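You operate a simulated robot arm through the tools that you are given. There is no shell and no other tool. Be economical: measure what you need, move in short steps, check, and stop when the job is done.

The job below is to be done with a simulated robot arm. You get a single attempt, and the scene is never put back.

JOB
Press the finger trainer's white and black keys by the white log card.
Fine: trainer on the mat, green key first to clear it, then each key once a set.
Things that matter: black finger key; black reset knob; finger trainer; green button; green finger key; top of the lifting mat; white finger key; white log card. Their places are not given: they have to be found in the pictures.

Only the result counts: the job must be done as asked and must still hold three seconds after the hand-in. Knocking over, shifting, dropping, spilling or breaking anything else fails it.

ROBOT AND FRAMES
A 6-joint arm with a two-finger parallel gripper, fixed in place. Base frame: the origin is at the foot of the arm, x ahead of it, y to its left, z up; the work surface is at about z = 0.85. Lengths are in m, angles in rad, forces in N, time in s.
With the tool pointing down near the work surface it reaches from about 0.26 to 0.68 m from the base axis. Its first joint turns from -1.152 to 1.152 rad. Payload 2.9 kg.
Tool frame: the origin (TCP) lies between the finger pads and is the grasp point; the fingertips stand 0.03 m ahead of it; z points along the fingers, y is the line along which they close. Largest opening 0.11 m; finger width 0.02, thickness 0.01; the body of the gripper, 0.048 by 0.112 m, starts 0.055 m behind the TCP.
Orientation is that of the tool frame in the base frame, as [roll, pitch, yaw] about the fixed x, y, z axes, in that order (R = Rz(yaw) Ry(pitch) Rx(roll)). With the fingers straight down and closing along the base's y, the tool's x points along the base's -x, its y along +y and its z along -z.

CONTROLS
- The arm moves only by the tool move_arm. Its argument "moves" is a list of rows, each a list of 2 entries, a list of its own where there are three numbers: the shift along the tool's x, y, z in units of 25 mm (1.0 is 25 mm), then the turn, a rotation vector about the tool's x, y, z in units of 6 degrees (1.0 is 6 degrees). In form: [[[x, y, z], [rx, ry, rz]], ...]. A call has 1 to 8 rows; each row shifts and turns the commanded pose from where the row before left it, along the tool's axes as they then stand. "fingers" is the opening in per cent of the stroke, from 0 (shut) to 100 (fully open), set as the call begins (left out, the last holds). A call with a number of a shift or a turn outside -1 to 1 is refused whole. Rows are played at 5 a second. More than 0.05 m and 0.15 rad between two rows, or a gripper value outside its range, and nothing of the call is played. Where a pose cannot be reached the arm comes as near as it can. A force on the tool above 40 N (or 10 N above the force at the start of the call, whichever is more), or a blocked arm, ends the call early, and 0.2 s more pass. The fingers move at their own pace (about 0.108 m/s each) and stop on an object; they squeeze with about 37 N. The grip force told is the motor's: it shows also when the fingers shut on nothing. Time passes only in rows, and 0.2 s behind the last, so rows that do not move let the fingers close. The reply holds the time, the measured pose of the TCP, the force on the tool along the base axes, the opening and the grip force, in the units named above and with some noise, with the torque about the TCP (base axes, N m) and any sound that the robot's microphone picked up.
- Cameras (640 x 400 px; columns grow to the right, rows downward): "scene" is fixed at [0.0704, 0.4307, 1.3789]; the picture's right is [-0.81, -0.58, 0.00], its down [-0.37, 0.51, -0.78] and it looks along [0.45, -0.63, -0.63] (base axes); focal length 313 px, centre (320, 200). "wrist" rides on the gripper at [0.072, 0.017, -0.103] in the tool frame; the picture's right is [-0.23, 0.97, 0.00], its down [-0.76, -0.18, -0.62] and it looks along [-0.61, -0.14, 0.78] (tool axes); focal length 222 px, centre (320, 200).
- snapshot(camera): a new picture of that camera. The clock stands still meanwhile.
- measure_at(camera, pixels): for up to 12 pixels [column, row] of the newest picture of that camera ("zoom" is the newest enlarged one), the place [x, y, z] in the base frame of the surface seen there, good to about 0.003 m. The clock stands still meanwhile.
- enlarge(camera, box): a new picture of the part [left, top, right, bottom] of that camera's present view, enlarged. The clock stands still meanwhile.
- job_done(): hands the job in; it is judged then, once.

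Keep the steps short. Do not move on a guess: measure, check each grasp and each placing, and mend mistakes. In all there are 80 turns and 46 pictures (those below and enlarged ones count). Leave the gripper open and the arm clear of the work at the hand-in unless told otherwise, and finish with a single line.

The tools are called after "Emit:" as name(argument=value, ...) on one line, values as JSON. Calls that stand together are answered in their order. move_arm: Moves the arm, as the interface text tells. Its arguments: {"type":"object","properties":{"moves":{"type":"array","items":{"type":"array"}},"fingers":{"type":"number"}},"required":["moves"]} The other tools are called the same way: snapshot (camera) takes a picture; measure_at (camera, pixels) gives the place of the surface under pixels of a picture; enlarge (camera, box) takes an enlarged picture of a part of a camera's view; job_done () hands the job in.

At the start:

```text
time_s: 0.0
ee_pos: [0.4022, 0.2617, 1.1863]
ee_rot: [-3.141, 0.0, -3.14]
force: [-0.3, 0.2, 0.0]
moment: [0.04, -0.03, -0.02]
gripper_width: 0.1103
grasp_force: 0.1
```

scene: 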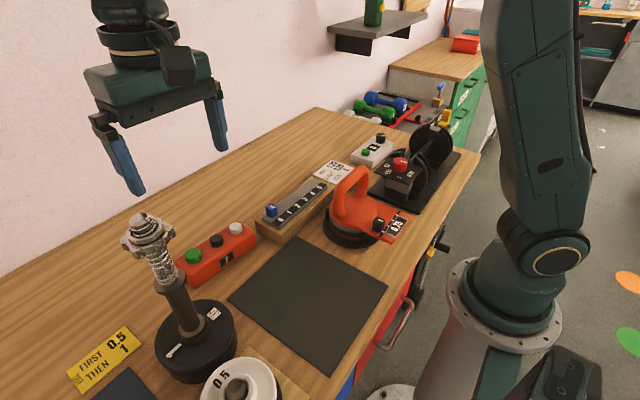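
wrist: 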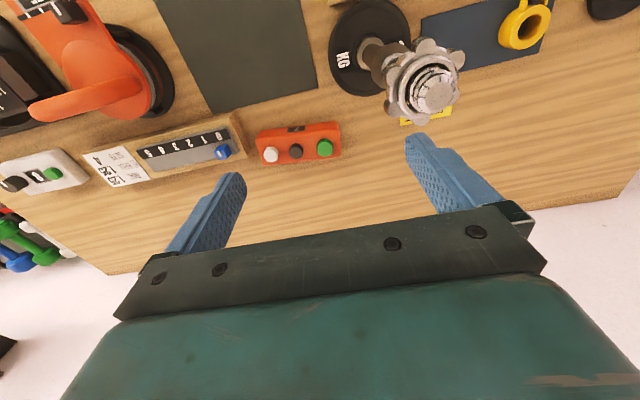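

I see an orange box with white, black and green keys (scene about 215,250), a white card (about 333,172) and a dark mat. I'll enlarge these to read them.

Emit:
enlarge(camera="scene", box=[300, 120, 400, 190])

Emit:
enlarge(camera="wrist", box=[70, 110, 350, 200])

Emit:
enlarge(camera="scene", box=[160, 170, 340, 300])

```text
5.71 times, centred on (350, 155) of scene
```

zoom: 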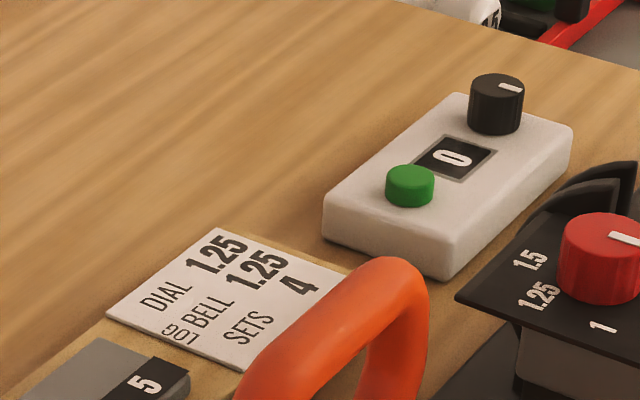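

```text
2.29 times, centred on (210, 155) of wrist
```

zoom: 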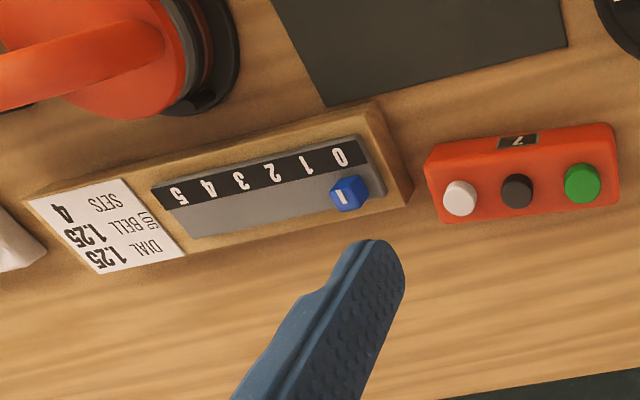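

```text
3.08 times, centred on (250, 235) of scene
```

zoom: 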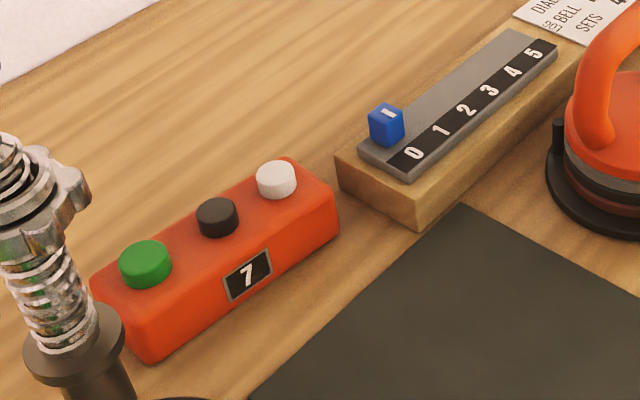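

The card reads SETS 4 and the trainer's counter shows 7. The plan is to move the trainer onto the mat, press green once, then press white and black once each for four sets. I'll measure the trainer and mat in the zoom.

Emit:
measure_at(camera="zoom", pixels=[[146, 254], [218, 210], [276, 172], [100, 285], [150, 330], [330, 195], [288, 160], [246, 274], [180, 245], [350, 390], [460, 215], [60, 310]])

Emit:
measure_at(camera="scene", pixels=[[300, 240], [384, 288], [230, 298], [330, 370], [308, 300], [342, 228], [185, 345], [160, 230], [235, 385], [270, 325]])

Emit:
measure_at(camera="wrist", pixels=[[271, 155], [296, 152], [325, 148], [258, 135], [338, 124], [341, 155], [261, 165], [230, 5], [317, 90], [210, 112], [300, 5]])

```text
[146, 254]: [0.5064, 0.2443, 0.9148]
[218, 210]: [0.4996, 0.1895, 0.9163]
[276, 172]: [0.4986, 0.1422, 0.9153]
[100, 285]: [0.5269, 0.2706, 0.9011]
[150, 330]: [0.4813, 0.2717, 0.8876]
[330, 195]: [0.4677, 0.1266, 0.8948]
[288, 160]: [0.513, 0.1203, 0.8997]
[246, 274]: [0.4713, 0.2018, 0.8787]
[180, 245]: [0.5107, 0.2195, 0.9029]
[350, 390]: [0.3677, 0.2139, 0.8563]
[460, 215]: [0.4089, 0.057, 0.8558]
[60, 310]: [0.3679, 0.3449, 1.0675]
```

```text
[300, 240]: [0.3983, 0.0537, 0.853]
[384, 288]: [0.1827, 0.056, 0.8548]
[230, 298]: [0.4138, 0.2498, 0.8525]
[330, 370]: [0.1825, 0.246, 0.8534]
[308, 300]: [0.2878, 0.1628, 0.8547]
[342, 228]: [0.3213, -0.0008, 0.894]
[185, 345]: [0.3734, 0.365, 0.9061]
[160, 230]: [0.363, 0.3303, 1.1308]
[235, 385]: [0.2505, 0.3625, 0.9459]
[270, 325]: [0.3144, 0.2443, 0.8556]
```

```text
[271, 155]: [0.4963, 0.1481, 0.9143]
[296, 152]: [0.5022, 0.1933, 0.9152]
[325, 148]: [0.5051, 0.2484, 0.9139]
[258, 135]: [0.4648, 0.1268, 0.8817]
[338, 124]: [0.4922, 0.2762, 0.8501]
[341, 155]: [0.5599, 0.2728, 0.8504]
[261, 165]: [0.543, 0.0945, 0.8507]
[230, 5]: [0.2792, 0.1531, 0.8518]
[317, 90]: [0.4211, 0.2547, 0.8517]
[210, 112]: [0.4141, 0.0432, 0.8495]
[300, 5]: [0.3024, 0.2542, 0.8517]
```

The mat spans x 0.18–0.41 and y 0.05–0.25. The trainer is centred near (0.500, 0.192) with its long axis about 5° off y, and its top is at 0.902. I'll go above it while staying high, and start turning so the fingers close across it.

Emit:
move_arm(moves=[[[-1, -0.7, 0], [0, 0, 0]], [[-1, -0.7, 0], [0, 0, 0]], [[-1, -0.7, 0], [0, 0, 0]], [[-0.91, -0.7, 0], [0, 0, 0]], [[0, 0, 0], [0, 0, -1]], [[0, 0, 0], [0, 0, -1]], [[0, 0, 0], [0, 0, -1]], [[0, 0, 0], [0, 0, -1]]], fingers=100)

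Emit:
move_arm(moves=[[[0, 0, 0], [0, 0, -1]], [[0, 0, 0], [0, 0, -1]], [[0, 0, 0], [0, 0, -1]], [[0, 0, 0], [0, 0, -1]], [[0, 0, 0], [0, 0, -1]], [[0, 0, 0], [0, 0, -1]], [[0, 0, 0], [0, 0, -1]], [[0, 0, 0], [0, 0, -1]]])

Emit:
move_arm(moves=[[[0, 0, 0], [0, 0, -1]], [[0, 0, 0], [0, 0, -1]], [[0, 0, 1], [0, 0, -0.1]], [[0, 0, 1], [0, 0, 0]], [[0, 0, 1], [0, 0, 0]], [[0, 0, 1], [0, 0, 0]], [[0, 0, 0], [0, 0, 0]]])

Emit:
snapshot(camera="wrist")

Emit:
snapshot(camera="scene")

```text
time_s: 1.8
ee_pos: [0.5015, 0.1914, 1.1863]
ee_rot: [-3.141, 0.0, -2.72]
force: [-0.4, 0.3, 0.3]
moment: [0.01, -0.02, 0.0]
gripper_width: 0.11
grasp_force: 0.1
```

```text
time_s: 3.6
ee_pos: [0.5005, 0.1916, 1.1873]
ee_rot: [3.141, 0.0, -1.885]
force: [-0.7, -0.6, 0.1]
moment: [0.0, 0.05, -0.01]
gripper_width: 0.1102
grasp_force: 0.0
```

```text
time_s: 5.2
ee_pos: [0.4998, 0.1915, 1.0858]
ee_rot: [-3.141, -0.001, -1.667]
force: [0.6, 0.3, 0.3]
moment: [-0.02, 0.01, 0.0]
gripper_width: 0.11
grasp_force: 0.2
```

```text
40 pictures are left
```

wrist: 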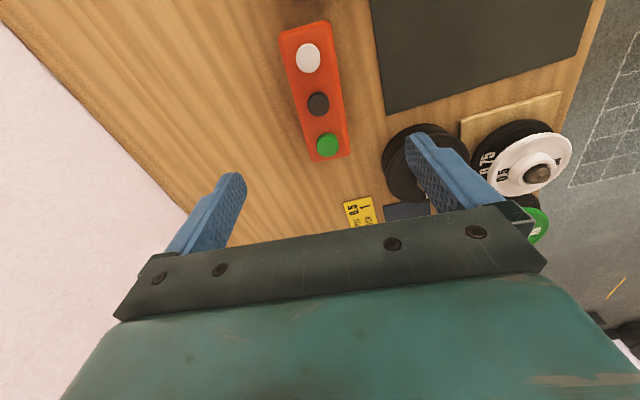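

```text
39 pictures are left
```

scene: 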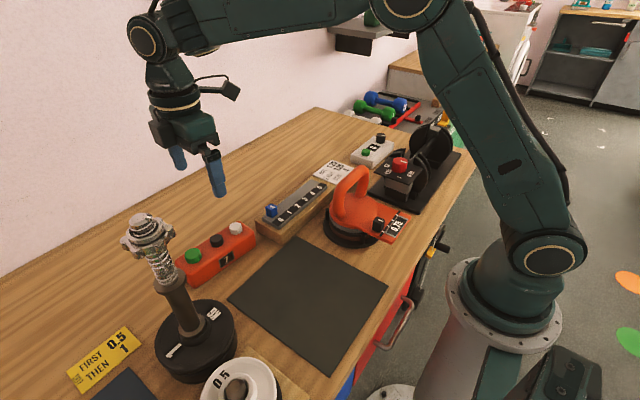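

The fingers now straddle the trainer's line. I'll re-measure the trainer from this viewpoint before going down.

Emit:
measure_at(camera="wrist", pixels=[[308, 57], [318, 103], [328, 144], [281, 36], [330, 27], [312, 157], [347, 150], [296, 100], [336, 95], [288, 60], [303, 130], [342, 130]])

```text
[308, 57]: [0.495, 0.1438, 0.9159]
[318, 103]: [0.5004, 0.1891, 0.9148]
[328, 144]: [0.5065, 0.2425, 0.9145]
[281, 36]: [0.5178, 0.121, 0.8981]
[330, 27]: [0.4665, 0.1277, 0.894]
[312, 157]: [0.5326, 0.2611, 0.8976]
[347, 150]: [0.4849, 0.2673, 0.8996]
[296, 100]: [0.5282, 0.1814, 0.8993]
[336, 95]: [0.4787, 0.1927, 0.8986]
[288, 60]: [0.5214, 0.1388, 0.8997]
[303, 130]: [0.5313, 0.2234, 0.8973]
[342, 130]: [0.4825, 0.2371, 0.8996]
```

The trainer's centre is about (0.502, 0.193), its yaw is about 6° and it's 0.055 wide, so the gripper is aligned. I'll descend to z≈0.886.

Emit:
move_arm(moves=[[[0, -0.1, 1], [0, 0, 0]], [[0, 0, 1], [0, 0, 0]], [[0, 0, 1], [0, 0, 0]], [[0, 0, 1], [0, 0, 0]], [[0, 0, 1], [0, 0, 0]], [[0, 0, 1], [0, 0, 0]], [[0, 0, 1], [0, 0, 0]], [[0, 0, 0.95], [0, 0, 0]]])

Emit:
snapshot(camera="scene")

```text
time_s: 7.0
ee_pos: [0.5049, 0.1909, 0.887]
ee_rot: [-3.141, 0.0, -1.664]
force: [-0.3, -0.2, 0.5]
moment: [-0.04, -0.03, 0.02]
gripper_width: 0.1098
grasp_force: 0.0
```

```text
38 pictures are left
```

scene: 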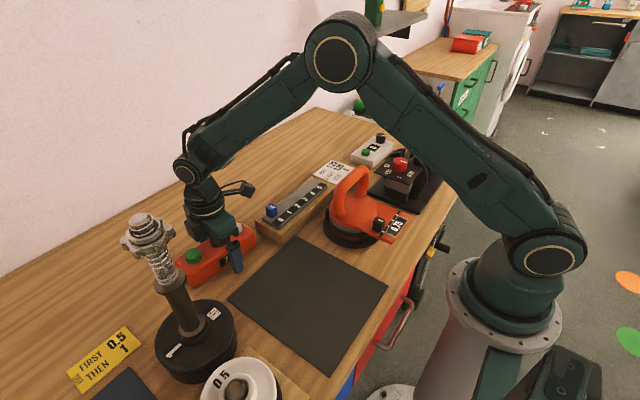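

The fingers straddle the trainer. Now I'll close them.

Emit:
move_arm(moves=[[[0, 0, 0], [0, 0, 0]], [[0, 0, 0], [0, 0, 0]], [[0, 0, 0], [0, 0, 0]], [[0, 0, 0], [0, 0, 0]]], fingers=0)

```text
time_s: 8.0
ee_pos: [0.5042, 0.1906, 0.8867]
ee_rot: [-3.141, 0.001, -1.665]
force: [-0.1, 0.3, -0.5]
moment: [0.0, -0.01, -0.03]
gripper_width: 0.0599
grasp_force: 37.2
```

I have a grip at width 0.060. I'll lift 6 cm and check.

Emit:
move_arm(moves=[[[0, 0, -0.5], [0, 0, 0]], [[0, 0, -1], [0, 0, 0]], [[0, 0, -0.9], [0, 0, 0]], [[0, 0, 0], [0, 0, 0]]])

Emit:
snapshot(camera="scene")

```text
time_s: 9.0
ee_pos: [0.5041, 0.192, 0.9481]
ee_rot: [3.141, -0.002, -1.664]
force: [-0.6, -0.3, -3.1]
moment: [-0.02, -0.01, -0.03]
gripper_width: 0.0222
grasp_force: 36.8
```

```text
37 pictures are left
```

scene: 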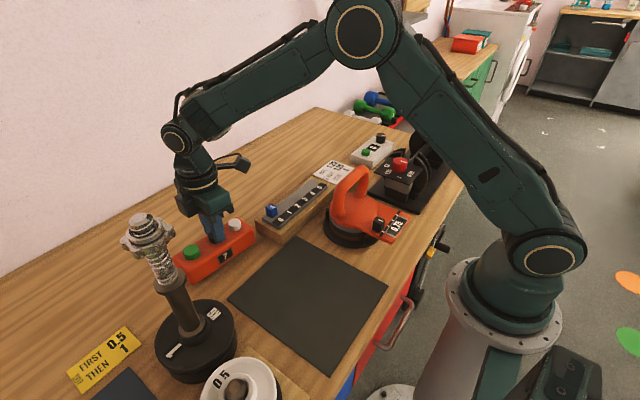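

The width dropped to 0.022, so the fingers slipped and seem to be near the black key. I'll look closer.

Emit:
enlarge(camera="scene", box=[160, 170, 280, 300])

Emit:
snapshot(camera="wrist")

```text
3.08 times, centred on (220, 235) of scene
```

zoom: 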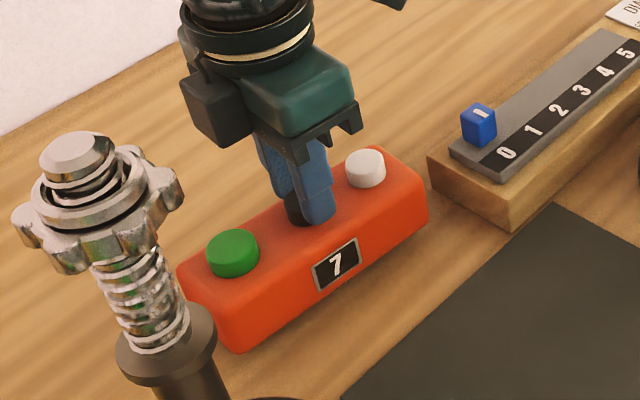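

```text
35 pictures are left
```

wrist: 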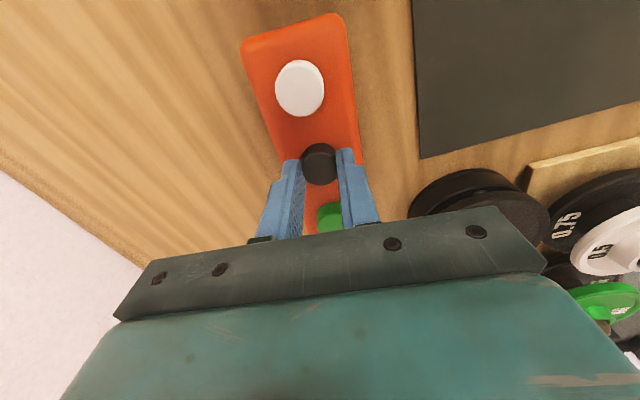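

The fingers hold the black key. I'll measure to see whether the trainer is hanging or resting.

Emit:
measure_at(camera="wrist", pixels=[[300, 90], [290, 40], [345, 120], [300, 130], [245, 45], [338, 18], [330, 210], [355, 160]])

Emit:
measure_at(camera="zoom", pixels=[[232, 243], [365, 160], [280, 235], [335, 265], [400, 175], [250, 335], [425, 205]])

```text
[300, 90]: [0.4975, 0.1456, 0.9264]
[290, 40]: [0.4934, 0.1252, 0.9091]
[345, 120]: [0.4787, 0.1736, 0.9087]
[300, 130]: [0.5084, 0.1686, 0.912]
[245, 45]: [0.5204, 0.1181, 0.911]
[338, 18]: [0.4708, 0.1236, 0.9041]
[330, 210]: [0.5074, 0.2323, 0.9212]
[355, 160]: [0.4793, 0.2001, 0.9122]
```

```text
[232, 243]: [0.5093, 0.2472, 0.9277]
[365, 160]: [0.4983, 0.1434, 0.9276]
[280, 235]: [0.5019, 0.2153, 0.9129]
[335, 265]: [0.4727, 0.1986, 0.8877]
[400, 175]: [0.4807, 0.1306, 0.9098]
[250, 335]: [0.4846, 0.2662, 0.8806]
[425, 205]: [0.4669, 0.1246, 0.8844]
```

The trainer hangs about 11 mm up, held by the black key alone. I'll set it straight back down gently, then open the fingers.

Emit:
move_arm(moves=[[[0, 0, 0.2], [0, 0, 0]], [[0, 0, 0.15], [0, 0, 0]], [[0, 0, 0.1], [0, 0, 0]], [[0, 0, 0], [0, 0, 0]]])

```text
time_s: 10.0
ee_pos: [0.5029, 0.1902, 0.937]
ee_rot: [-3.14, 0.0, -1.665]
force: [2.5, -0.4, -0.3]
moment: [0.0, -0.03, 0.01]
gripper_width: 0.0224
grasp_force: 36.6
```

The force went from -3.1 to about 0, so the trainer is resting on the table. I'll open the fingers, rise and inspect.

Emit:
move_arm(moves=[[[0, 0, 0], [0, 0, 0]], [[0, 0, 0], [0, 0, 0]], [[0, 0, 0], [0, 0, 0]], [[0, 0, -1], [0, 0, 0]], [[0, 0, -1], [0, 0, 0]], [[0, 0, -1], [0, 0, 0]]], fingers=100)

Emit:
enlarge(camera="scene", box=[160, 200, 280, 300])

Emit:
snapshot(camera="wrist")

```text
time_s: 11.4
ee_pos: [0.5017, 0.1926, 1.0125]
ee_rot: [3.141, 0.001, -1.665]
force: [0.3, -0.2, -0.4]
moment: [-0.01, 0.0, -0.02]
gripper_width: 0.1098
grasp_force: 0.1
```

```text
4.00 times, centred on (220, 250) of scene
```

zoom: 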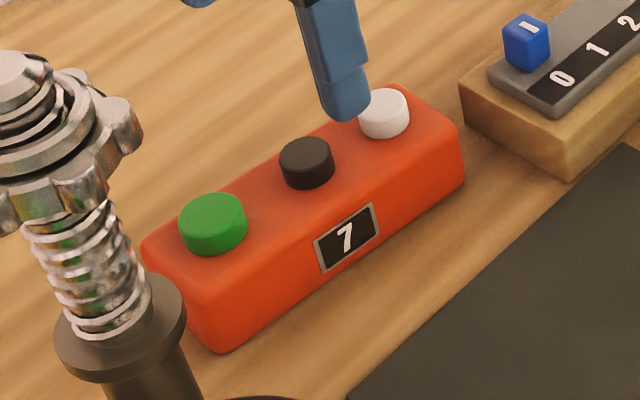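

```text
33 pictures are left
```

wrist: 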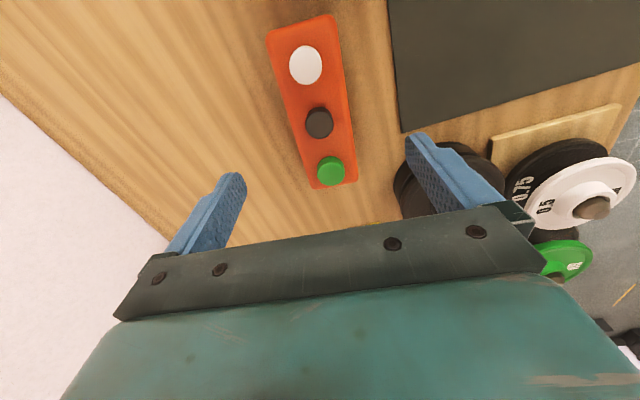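

The trainer is undamaged and still shows 7. I'll measure the side profile to find out why it slipped.

Emit:
measure_at(camera="zoom", pixels=[[280, 222], [280, 235], [280, 250], [280, 265], [280, 280], [280, 295], [280, 306], [280, 314], [280, 210], [300, 147], [212, 212], [385, 105]])

Emit:
measure_at(camera="wrist", pixels=[[319, 120], [306, 65], [330, 170], [286, 90], [347, 90], [300, 150], [354, 130]])

```text
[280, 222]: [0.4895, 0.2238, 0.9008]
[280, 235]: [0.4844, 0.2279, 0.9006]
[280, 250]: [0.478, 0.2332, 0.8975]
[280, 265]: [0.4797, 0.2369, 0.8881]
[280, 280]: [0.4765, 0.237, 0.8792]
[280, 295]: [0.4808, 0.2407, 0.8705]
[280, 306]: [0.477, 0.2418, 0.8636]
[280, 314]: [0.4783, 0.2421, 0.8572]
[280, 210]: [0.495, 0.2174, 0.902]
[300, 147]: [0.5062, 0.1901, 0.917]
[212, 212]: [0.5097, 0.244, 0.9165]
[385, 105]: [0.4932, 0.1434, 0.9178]
```

```text
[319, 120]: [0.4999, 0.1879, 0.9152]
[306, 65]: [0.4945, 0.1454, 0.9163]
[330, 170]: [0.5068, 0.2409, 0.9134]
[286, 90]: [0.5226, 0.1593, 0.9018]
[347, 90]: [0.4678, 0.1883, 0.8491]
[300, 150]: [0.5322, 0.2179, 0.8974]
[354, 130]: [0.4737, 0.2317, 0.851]
```

The sides are vertical. The grip probably slipped because a finger sat on the raised counter bezel at mid-length. The black key held the trainer level and firm, so I'll re-grip it deeper, with the tips just above the body, and carry low and slowly.

Emit:
move_arm(moves=[[[0.12, 0, 1], [0, 0, 0]], [[0, 0, 1], [0, 0, 0]], [[0, 0, 0.6], [0, 0, 0]], [[0, 0, 0.47], [0, 0, 0]], [[0, 0, 0], [0, 0, 0]]], fingers=45)

Emit:
move_arm(moves=[[[0, 0, 0], [0, 0, 0]], [[0, 0, 0], [0, 0, 0]], [[0, 0, 0], [0, 0, 0]], [[0, 0, 0], [0, 0, 0]]], fingers=0)

```text
time_s: 12.6
ee_pos: [0.5018, 0.1866, 0.9343]
ee_rot: [3.141, 0.001, -1.665]
force: [0.0, 0.2, -0.5]
moment: [0.0, -0.02, 0.0]
gripper_width: 0.0495
grasp_force: 0.0
```

```text
time_s: 13.6
ee_pos: [0.5025, 0.1887, 0.9355]
ee_rot: [3.141, 0.0, -1.665]
force: [1.0, -1.1, 0.1]
moment: [0.02, -0.07, -0.02]
gripper_width: 0.0221
grasp_force: 36.6
```

Width 0.022, so the key is gripped. I'll lift 15 mm slowly and check.

Emit:
move_arm(moves=[[[0, 0, -0.15], [0, 0, 0]], [[0, 0, -0.2], [0, 0, 0]], [[0, 0, -0.25], [0, 0, 0]], [[0, 0, 0], [0, 0, 0]], [[0, 0, 0], [0, 0, 0]]])

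Emit:
enlarge(camera="scene", box=[160, 200, 280, 300])

```text
time_s: 14.8
ee_pos: [0.5037, 0.189, 0.9495]
ee_rot: [3.141, -0.001, -1.666]
force: [0.5, 0.7, -1.8]
moment: [-0.04, -0.05, -0.02]
gripper_width: 0.0221
grasp_force: 37.1
```

```text
4.00 times, centred on (220, 250) of scene
```

zoom: 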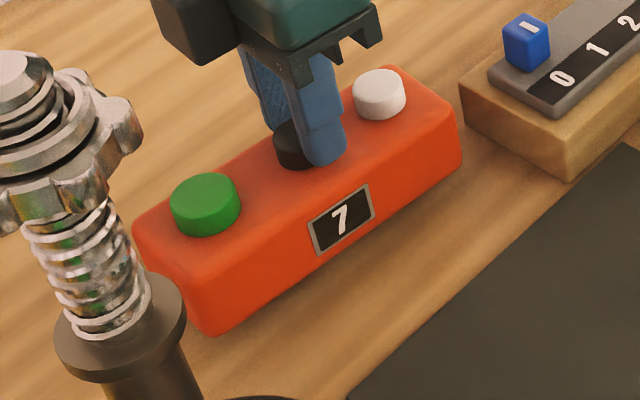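

It's held level and lifted. I'll check clearance to the weight plate and the wooden block along the path.

Emit:
snapshot(camera="scene")

Emit:
measure_at(camera="scene", pixels=[[232, 320], [236, 335], [225, 310], [210, 302], [270, 240], [285, 236], [262, 222], [325, 230], [233, 358]])

```text
31 pictures are left
```

scene: 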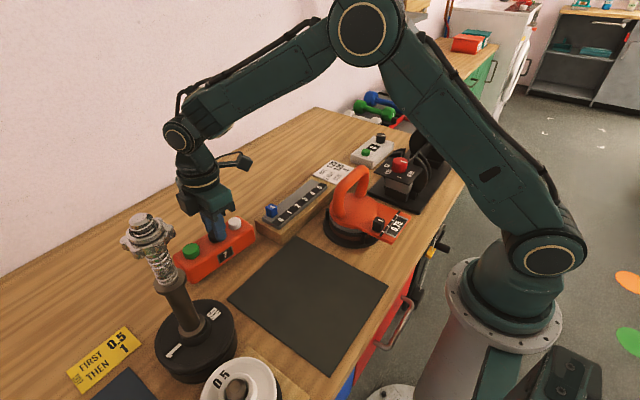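

```text
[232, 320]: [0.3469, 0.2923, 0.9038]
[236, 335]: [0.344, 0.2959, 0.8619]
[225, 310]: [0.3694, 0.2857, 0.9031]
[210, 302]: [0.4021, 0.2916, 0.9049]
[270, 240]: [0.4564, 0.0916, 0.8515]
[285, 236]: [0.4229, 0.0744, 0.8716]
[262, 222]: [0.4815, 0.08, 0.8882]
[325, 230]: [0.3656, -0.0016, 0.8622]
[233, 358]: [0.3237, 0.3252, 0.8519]
```

The channel is clear: the plate starts at y 0.285 and the block ends at 0.09. I'll carry the trainer slowly towards (0.315, 0.152).

Emit:
move_arm(moves=[[[0.07, 0.23, 0], [0, 0, 0]], [[0.136, 0.461, 0], [0, 0, 0]], [[0.136, 0.461, 0], [0, 0, 0]], [[0.136, 0.461, 0], [0, 0, 0]], [[0.136, 0.461, 0], [0, 0, 0]], [[0.136, 0.461, 0], [0, 0, 0]], [[0.136, 0.461, 0], [0, 0, 0]], [[0.07, 0.23, 0], [0, 0, 0]]])

Emit:
snapshot(camera="scene")

```text
time_s: 16.6
ee_pos: [0.4198, 0.1727, 0.9511]
ee_rot: [3.141, 0.0, -1.665]
force: [0.7, -1.2, -2.9]
moment: [-0.05, 0.03, 0.0]
gripper_width: 0.0224
grasp_force: 37.7
```

```text
30 pictures are left
```

scene: 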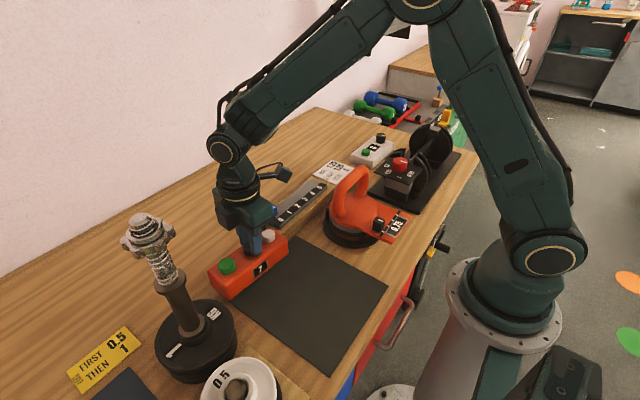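

The carry is stable, so I'll continue the same way.

Emit:
move_arm(moves=[[[0.07, 0.23, 0], [0, 0, 0]], [[0.15, 0.5, 0], [0, 0, 0]], [[0.16, 0.6, 0], [0, 0, 0]], [[0.16, 0.6, 0], [0, 0, 0]], [[0.16, 0.6, 0], [0, 0, 0]], [[0.16, 0.6, 0], [0, 0, 0]], [[0.16, 0.6, 0], [0, 0, 0]], [[0.1, 0.3, 0], [0, 0, 0]]])

Emit:
snapshot(camera="scene")

```text
time_s: 18.4
ee_pos: [0.3158, 0.1535, 0.9499]
ee_rot: [3.14, 0.001, -1.664]
force: [0.5, 0.7, -3.3]
moment: [-0.02, 0.01, 0.02]
gripper_width: 0.0225
grasp_force: 37.4
```

```text
29 pictures are left
```

scene: 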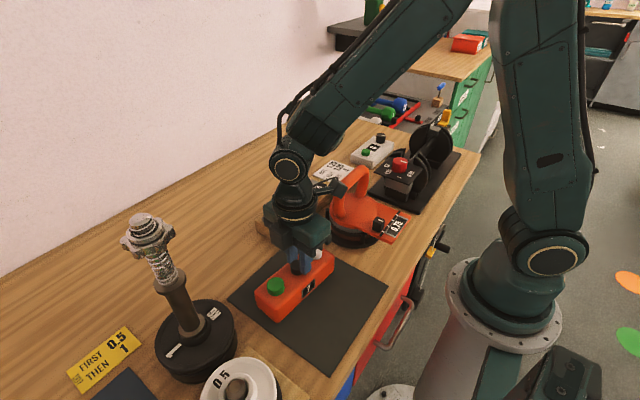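

The trainer is over the mat. I'll lower it in small steps until the weight comes off.

Emit:
move_arm(moves=[[[0, 0, 0.15], [0, 0, 0]], [[0, 0, 0.12], [0, 0, 0]], [[0, 0, 0.1], [0, 0, 0]], [[0, 0, 0], [0, 0, 0]], [[0, 0, 0], [0, 0, 0]]])

```text
time_s: 19.6
ee_pos: [0.3172, 0.1538, 0.9403]
ee_rot: [-3.14, 0.002, -1.666]
force: [-0.6, 0.1, -3.0]
moment: [-0.03, 0.0, -0.01]
gripper_width: 0.0224
grasp_force: 37.3
```

Still hanging at -3 N, so I'll go down a little more.

Emit:
move_arm(moves=[[[0, 0, 0.06], [0, 0, 0]], [[0, 0, 0.05], [0, 0, 0]], [[0, 0, 0], [0, 0, 0]], [[0, 0, 0], [0, 0, 0]]])

```text
time_s: 20.6
ee_pos: [0.3175, 0.1529, 0.9372]
ee_rot: [-3.141, -0.001, -1.666]
force: [-0.2, 1.6, 0.6]
moment: [0.21, -0.04, 0.01]
gripper_width: 0.0222
grasp_force: 37.6
```

The force is now about +0.6, so the trainer rests on the mat. I'll release it, rise and look.

Emit:
move_arm(moves=[[[0, 0, 0], [0, 0, 0]], [[0, 0, 0], [0, 0, 0]], [[0, 0, 0], [0, 0, 0]], [[0, 0, -1], [0, 0, 0]], [[0, 0, -1], [0, 0, 0]], [[0, 0, 0], [0, 0, 0]]], fingers=50)

Emit:
snapshot(camera="wrist")

Emit:
enlarge(camera="scene", box=[220, 220, 400, 340])

```text
time_s: 22.0
ee_pos: [0.317, 0.1533, 0.9873]
ee_rot: [-3.14, 0.0, -1.665]
force: [-0.2, 0.2, 0.2]
moment: [0.01, -0.02, 0.02]
gripper_width: 0.0552
grasp_force: 0.0
```

```text
28 pictures are left
```

wrist: 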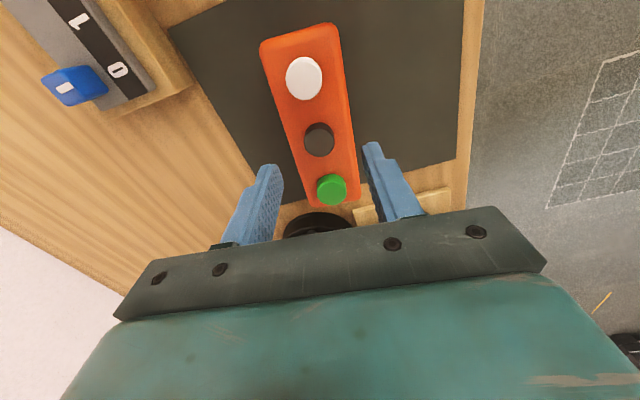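

```text
3.33 times, centred on (310, 280) of scene
```

zoom: 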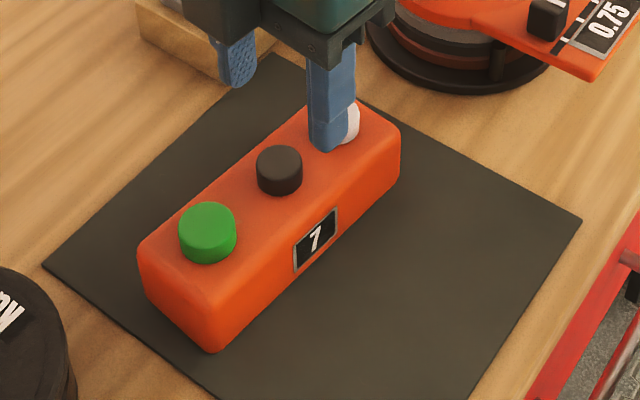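

The trainer sits fully on the mat. Next I'll measure the keys.

Emit:
measure_at(camera="wrist", pixels=[[304, 78], [319, 138], [332, 188], [262, 50], [337, 28], [358, 195], [320, 100]])

Emit:
measure_at(camera="zoom", pixels=[[208, 224], [279, 162], [240, 205]])

```text
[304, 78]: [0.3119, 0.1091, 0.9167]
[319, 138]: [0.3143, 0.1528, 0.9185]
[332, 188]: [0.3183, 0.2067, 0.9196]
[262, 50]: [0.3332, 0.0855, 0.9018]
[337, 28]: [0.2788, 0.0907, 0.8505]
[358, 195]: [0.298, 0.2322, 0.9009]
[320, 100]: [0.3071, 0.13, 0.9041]
```

```text
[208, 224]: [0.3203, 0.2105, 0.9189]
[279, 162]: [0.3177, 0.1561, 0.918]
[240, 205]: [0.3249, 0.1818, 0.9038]
```

The keys are at white (0.312,0.107), black (0.316,0.154) and green (0.320,0.208), with tops at 0.9185. I'll shut the fingers, move over green and stop about 5 mm above it.

Emit:
move_arm(moves=[[[-0.7, 0, 0], [0, 0, 0]], [[-0.7, 0, 0], [0, 0, 0]], [[-0.74, 0, 0], [0, 0, 0]], [[0, 0, 0.7], [0, 0, 0]], [[0, 0, 0.6], [0, 0, 0]], [[0, 0, 0], [0, 0, 0]]], fingers=0)

Emit:
enlarge(camera="scene", box=[220, 220, 400, 340])

Emit:
snapshot(camera="wrist")

```text
time_s: 23.4
ee_pos: [0.3223, 0.2049, 0.9553]
ee_rot: [3.14, -0.001, -1.665]
force: [0.5, -0.2, -0.2]
moment: [0.01, 0.0, -0.01]
gripper_width: 0.0002
grasp_force: 37.1
```

```text
3.33 times, centred on (310, 280) of scene
```

zoom: 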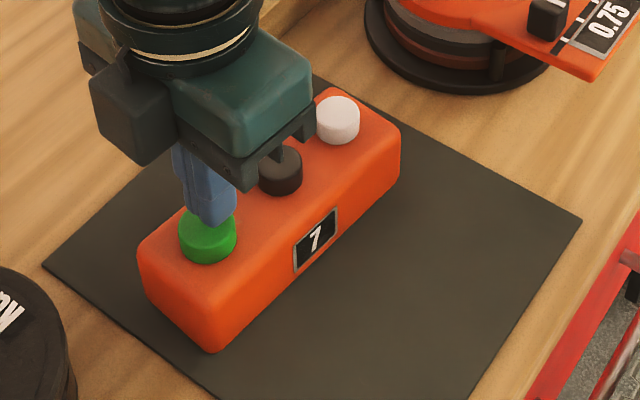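

```text
25 pictures are left
```

wrist: 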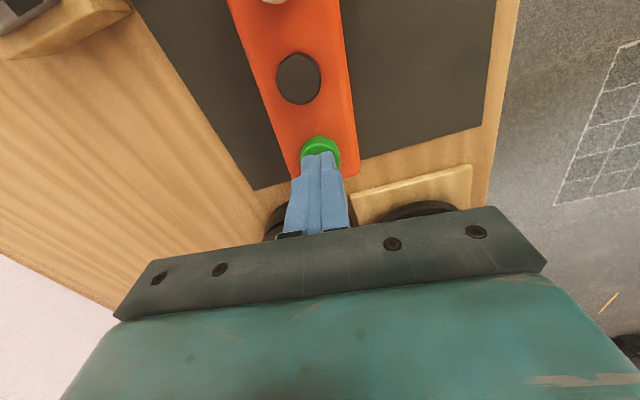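

The tips are over the green key. I'll press down in small steps and listen.

Emit:
move_arm(moves=[[[0, 0, 0.2], [0, 0, 0]], [[0, 0, 0.1], [0, 0, 0]], [[0, 0, 0.08], [0, 0, 0]], [[0, 0, 0], [0, 0, 0]]])

```text
time_s: 24.4
ee_pos: [0.3231, 0.2073, 0.9469]
ee_rot: [-3.141, 0.0, -1.663]
force: [0.4, 0.2, 1.1]
moment: [0.01, 0.04, -0.01]
gripper_width: 0.0001
grasp_force: 37.2
```

Light contact at 1.1 N with no sound yet. I'll go down a bit more.

Emit:
move_arm(moves=[[[0, 0, 0.06], [0, 0, 0]], [[0, 0, 0.06], [0, 0, 0]], [[0, 0, 0], [0, 0, 0]]])

```text
time_s: 25.2
ee_pos: [0.3204, 0.2061, 0.9428]
ee_rot: [3.142, 0.001, -1.665]
force: [0.0, -1.6, 4.0]
moment: [-0.02, -0.01, 0.0]
gripper_width: 0.0
grasp_force: 37.0
```

The force is 4 N and rising, with no click yet. I'll press a bit further.

Emit:
move_arm(moves=[[[0, 0, 0.06], [0, 0, 0]], [[0, 0, 0.06], [0, 0, 0]], [[0, 0, 0], [0, 0, 0]]])

Emit:
enlarge(camera="scene", box=[220, 220, 400, 340])

```text
time_s: 26.0
ee_pos: [0.322, 0.2063, 0.9405]
ee_rot: [3.141, 0.001, -1.668]
force: [1.2, 0.9, 4.6]
moment: [0.03, -0.06, -0.01]
gripper_width: 0.0
grasp_force: 37.0
heard: click
```

```text
3.33 times, centred on (310, 280) of scene
```

zoom: 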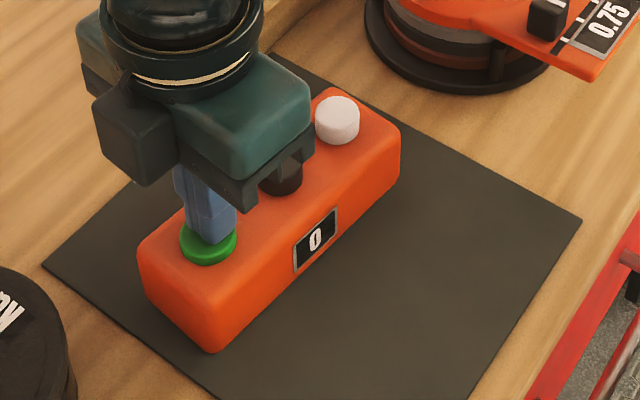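

There was a click and the counter now shows 0. I'll rise, go over to white (0.10 m along), and press to the same depth.

Emit:
move_arm(moves=[[[0, 0, -1], [0, 0, 0]], [[1, 0, 0], [0, 0, 0]], [[1, 0, 0], [0, 0, 0]], [[1, 0, 0], [0, 0, 0]], [[1, 0, 0], [0, 0, 0]], [[0, 0, 0], [0, 0, 0]]])

Emit:
enlarge(camera="scene", box=[220, 220, 400, 340])

Emit:
snapshot(camera="wrist")

```text
time_s: 27.4
ee_pos: [0.312, 0.1081, 0.9645]
ee_rot: [-3.14, -0.001, -1.664]
force: [0.0, -0.5, -0.6]
moment: [0.02, -0.02, 0.0]
gripper_width: 0.0
grasp_force: 37.1
```

```text
3.33 times, centred on (310, 280) of scene
```

zoom: 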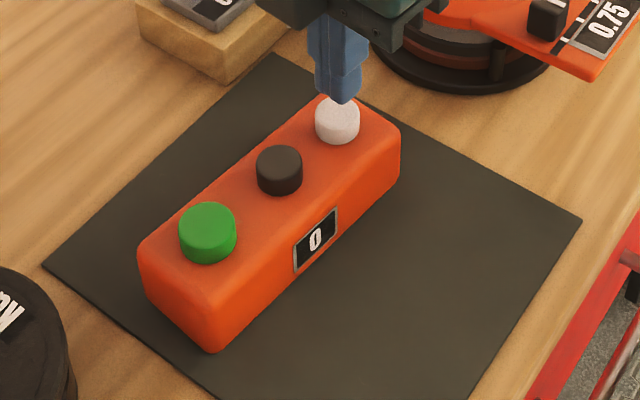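

```text
22 pictures are left
```

wrist: 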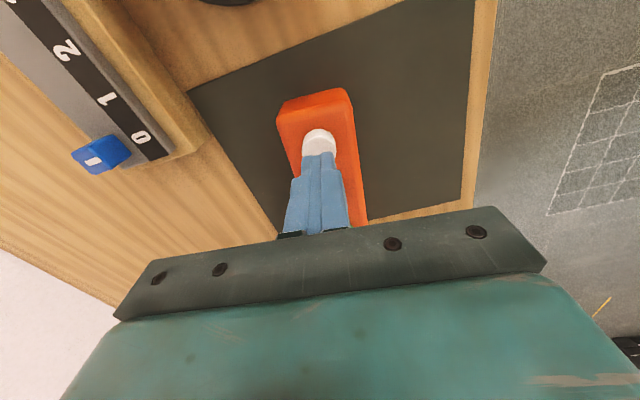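

The tips are centred over white. I'll press in steps.

Emit:
move_arm(moves=[[[0, 0, 0.5], [0, 0, 0]], [[0, 0, 0.2], [0, 0, 0]], [[0, 0, 0.15], [0, 0, 0]], [[0, 0, 0.1], [0, 0, 0]], [[0, 0, 0.05], [0, 0, 0]], [[0, 0, 0], [0, 0, 0]]])

Emit:
enlarge(camera="scene", box=[220, 220, 400, 340])

```text
time_s: 28.8
ee_pos: [0.3125, 0.1085, 0.9398]
ee_rot: [-3.139, 0.001, -1.663]
force: [0.8, 1.9, 4.0]
moment: [0.05, -0.04, 0.03]
gripper_width: 0.0
grasp_force: 37.3
heard: click
```

```text
3.33 times, centred on (310, 280) of scene
```

zoom: 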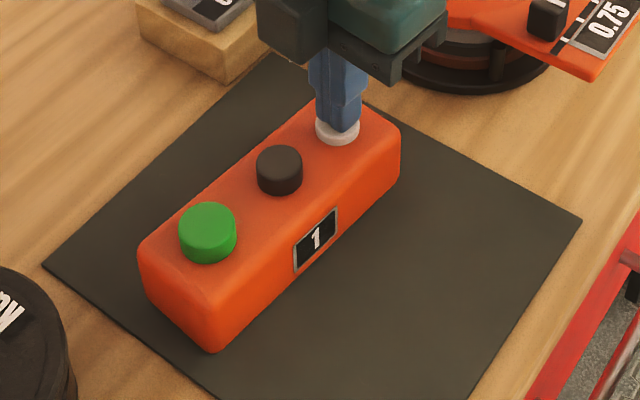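

White clicked and the counter shows 1. Next is black: rise, shift back 0.047 m, then press.

Emit:
move_arm(moves=[[[0, 0, -1], [0, 0, 0]], [[-0.94, 0, 0], [0, 0, 0]], [[-0.94, 0, 0], [0, 0, 0]], [[0, 0, 0.5], [0, 0, 0]], [[0, 0, 0], [0, 0, 0]]])

Emit:
move_arm(moves=[[[0, 0, 0.2], [0, 0, 0]], [[0, 0, 0.15], [0, 0, 0]], [[0, 0, 0.1], [0, 0, 0]], [[0, 0, 0.05], [0, 0, 0]], [[0, 0, 0], [0, 0, 0]]])

Emit:
enlarge(camera="scene", box=[220, 220, 400, 340])

```text
time_s: 30.0
ee_pos: [0.3181, 0.1525, 0.9522]
ee_rot: [3.141, 0.001, -1.665]
force: [-0.3, -0.5, -0.1]
moment: [-0.03, -0.01, 0.01]
gripper_width: 0.0
grasp_force: 36.6
```

```text
time_s: 31.2
ee_pos: [0.3164, 0.1533, 0.9403]
ee_rot: [-3.141, 0.0, -1.666]
force: [1.8, -0.5, 3.6]
moment: [0.01, -0.07, 0.0]
gripper_width: 0.0001
grasp_force: 37.1
heard: click
```

```text
3.33 times, centred on (310, 280) of scene
```

zoom: 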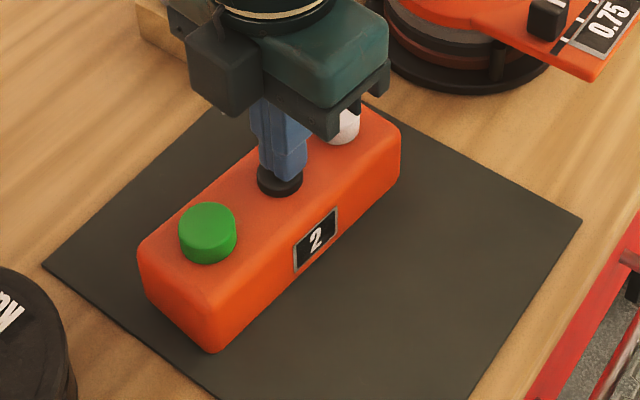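

The counter shows 2, so set 1 is done. For set 2 I'll press white then black with the same moves.

Emit:
move_arm(moves=[[[0, 0, -1], [0, 0, 0]], [[0.94, 0, 0], [0, 0, 0]], [[0.94, 0, 0], [0, 0, 0]], [[0, 0, 0.5], [0, 0, 0]], [[0, 0, 0.2], [0, 0, 0]], [[0, 0, 0.15], [0, 0, 0]], [[0, 0, 0.15], [0, 0, 0]], [[0, 0, 0], [0, 0, 0]]])

Emit:
enlarge(camera="scene", box=[220, 220, 400, 340])

Emit:
move_arm(moves=[[[0, 0, -1], [0, 0, 0]], [[-0.94, 0, 0], [0, 0, 0]], [[-0.94, 0, 0], [0, 0, 0]], [[0, 0, 0.5], [0, 0, 0]], [[0, 0, 0.2], [0, 0, 0]], [[0, 0, 0.15], [0, 0, 0]], [[0, 0, 0.15], [0, 0, 0]], [[0, 0, 0], [0, 0, 0]]])

Emit:
enlarge(camera="scene", box=[220, 220, 400, 340])

```text
time_s: 33.0
ee_pos: [0.3131, 0.1064, 0.9398]
ee_rot: [3.14, -0.001, -1.666]
force: [-0.8, 0.3, 4.2]
moment: [0.07, -0.03, -0.04]
gripper_width: 0.0002
grasp_force: 36.9
heard: click
```

```text
3.33 times, centred on (310, 280) of scene
```

zoom: 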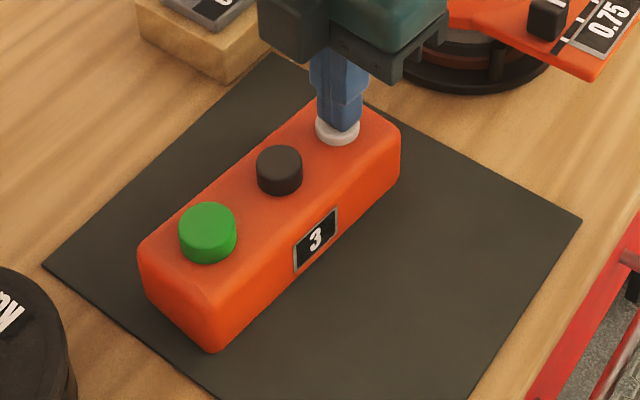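

```text
time_s: 34.8
ee_pos: [0.3175, 0.1539, 0.9394]
ee_rot: [-3.141, 0.001, -1.666]
force: [-0.7, -0.8, 3.7]
moment: [0.0, 0.01, -0.04]
gripper_width: 0.0
grasp_force: 36.7
heard: click
```

```text
3.33 times, centred on (310, 280) of scene
```

zoom: 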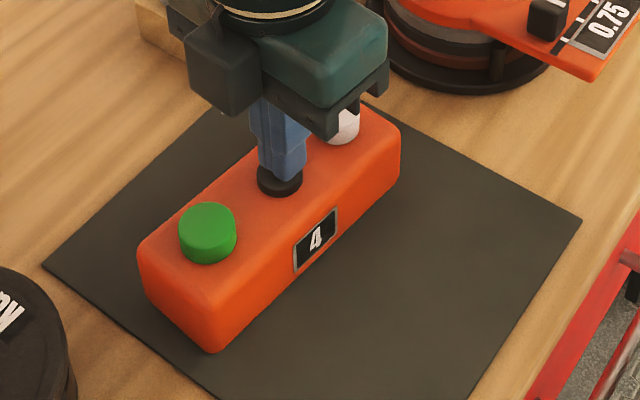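

The counter shows 4 after two sets. Now set 3.

Emit:
move_arm(moves=[[[0, 0, -1], [0, 0, 0]], [[0.94, 0, 0], [0, 0, 0]], [[0.94, 0, 0], [0, 0, 0]], [[0, 0, 0.5], [0, 0, 0]], [[0, 0, 0.2], [0, 0, 0]], [[0, 0, 0.15], [0, 0, 0]], [[0, 0, 0.15], [0, 0, 0]], [[0, 0, 0], [0, 0, 0]]])

Emit:
move_arm(moves=[[[0, 0, -1], [0, 0, 0]], [[-0.94, 0, 0], [0, 0, 0]], [[-0.94, 0, 0], [0, 0, 0]], [[0, 0, 0.5], [0, 0, 0]], [[0, 0, 0.2], [0, 0, 0]], [[0, 0, 0.15], [0, 0, 0]], [[0, 0, 0.15], [0, 0, 0]], [[0, 0, 0], [0, 0, 0]]])

Emit:
enlarge(camera="scene", box=[220, 220, 400, 340])

```text
time_s: 36.6
ee_pos: [0.3116, 0.107, 0.94]
ee_rot: [-3.141, 0.0, -1.665]
force: [-0.8, -1.9, 3.8]
moment: [-0.03, 0.02, 0.02]
gripper_width: 0.0
grasp_force: 37.4
heard: click
```

```text
time_s: 38.4
ee_pos: [0.3179, 0.1537, 0.9395]
ee_rot: [-3.141, 0.0, -1.666]
force: [-0.7, -1.2, 4.3]
moment: [0.02, 0.05, -0.01]
gripper_width: 0.0
grasp_force: 37.1
heard: click
```

```text
3.33 times, centred on (310, 280) of scene
```

zoom: 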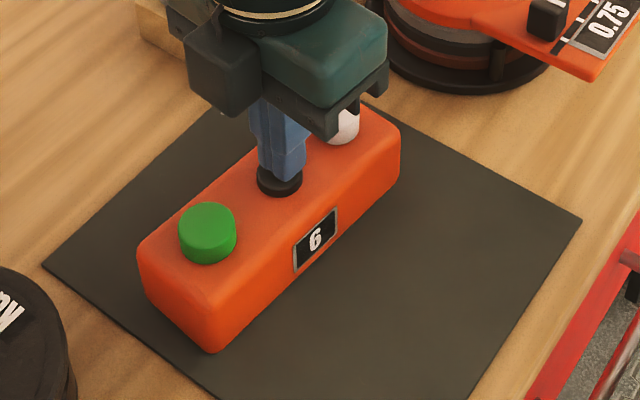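

The counter shows 6. Now the fourth and last set.

Emit:
move_arm(moves=[[[0, 0, -1], [0, 0, 0]], [[0.94, 0, 0], [0, 0, 0]], [[0.94, 0, 0], [0, 0, 0]], [[0, 0, 0.5], [0, 0, 0]], [[0, 0, 0.2], [0, 0, 0]], [[0, 0, 0.15], [0, 0, 0]], [[0, 0, 0.15], [0, 0, 0]], [[0, 0, 0], [0, 0, 0]]])

Emit:
move_arm(moves=[[[0, 0, -1], [0, 0, 0]], [[-0.94, 0, 0], [0, 0, 0]], [[-0.94, 0, 0], [0, 0, 0]], [[0, 0, 0.5], [0, 0, 0]], [[0, 0, 0.2], [0, 0, 0]], [[0, 0, 0.15], [0, 0, 0]], [[0, 0, 0.15], [0, 0, 0]], [[0, 0, 0], [0, 0, 0]]])

Emit:
enlarge(camera="scene", box=[220, 220, 400, 340])

```text
time_s: 40.2
ee_pos: [0.3141, 0.1069, 0.9409]
ee_rot: [3.14, 0.0, -1.666]
force: [-0.7, -1.8, 5.6]
moment: [-0.07, -0.01, 0.01]
gripper_width: 0.0
grasp_force: 36.6
heard: click
```

```text
time_s: 42.0
ee_pos: [0.3179, 0.1544, 0.9384]
ee_rot: [-3.14, 0.002, -1.663]
force: [-2.2, 4.1, 10.0]
moment: [0.16, 0.04, 0.0]
gripper_width: 0.0
grasp_force: 36.6
heard: click
```

```text
3.33 times, centred on (310, 280) of scene
```

zoom: 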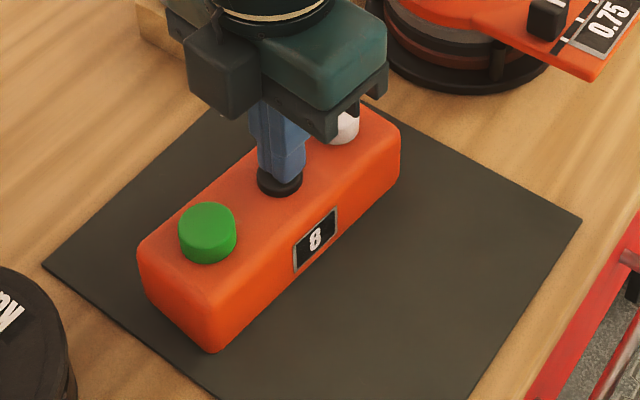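

The counter shows 8, so all four sets are done. I'll rise clear and open the gripper once it's up.

Emit:
move_arm(moves=[[[0, 0, -1], [0, 0, 0]], [[0, 0, -1], [0, 0, 0]], [[0, 0, -1], [0, 0, 0]], [[0, 0, -1], [0, 0, 0]], [[0, 0, -1], [0, 0, 0]], [[0, 0, -1], [0, 0, 0]], [[0, 0, 0], [0, 0, 0]]])

Emit:
move_arm(moves=[[[0, 0, 0], [0, 0, 0]], [[0, 0, 0], [0, 0, 0]], [[0, 0, 0], [0, 0, 0]], [[0, 0, 0], [0, 0, 0]]], fingers=100)

Emit:
snapshot(camera="scene")

```text
time_s: 43.6
ee_pos: [0.3156, 0.153, 1.0885]
ee_rot: [3.141, 0.001, -1.664]
force: [-0.4, 0.0, -1.1]
moment: [0.02, 0.02, 0.0]
gripper_width: 0.0
grasp_force: 36.9
```

```text
time_s: 44.6
ee_pos: [0.315, 0.1526, 1.0884]
ee_rot: [3.141, -0.001, -1.665]
force: [-0.2, -0.7, 0.4]
moment: [0.0, 0.04, -0.02]
gripper_width: 0.1102
grasp_force: 0.0
```

```text
15 pictures are left
```

scene: 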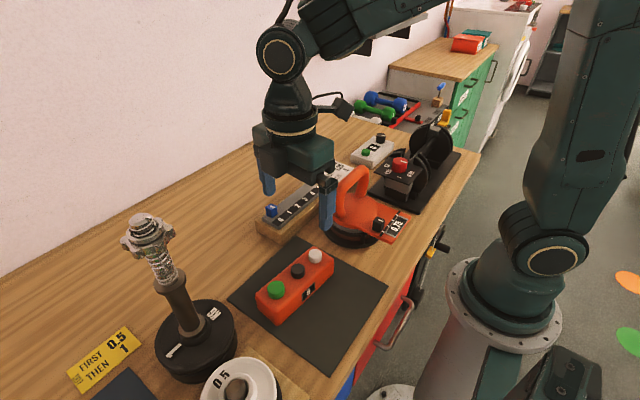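

The trainer is on the mat with the counter at 8, nothing else has moved, and the gripper is open and clear. I'll hand in.

Emit:
job_done()

```text
The job is handed in.
```

The trainer is on the mat, green was pressed once to clear the counter to 0, then white and black were each pressed four times for the card's four sets (counter at 8).
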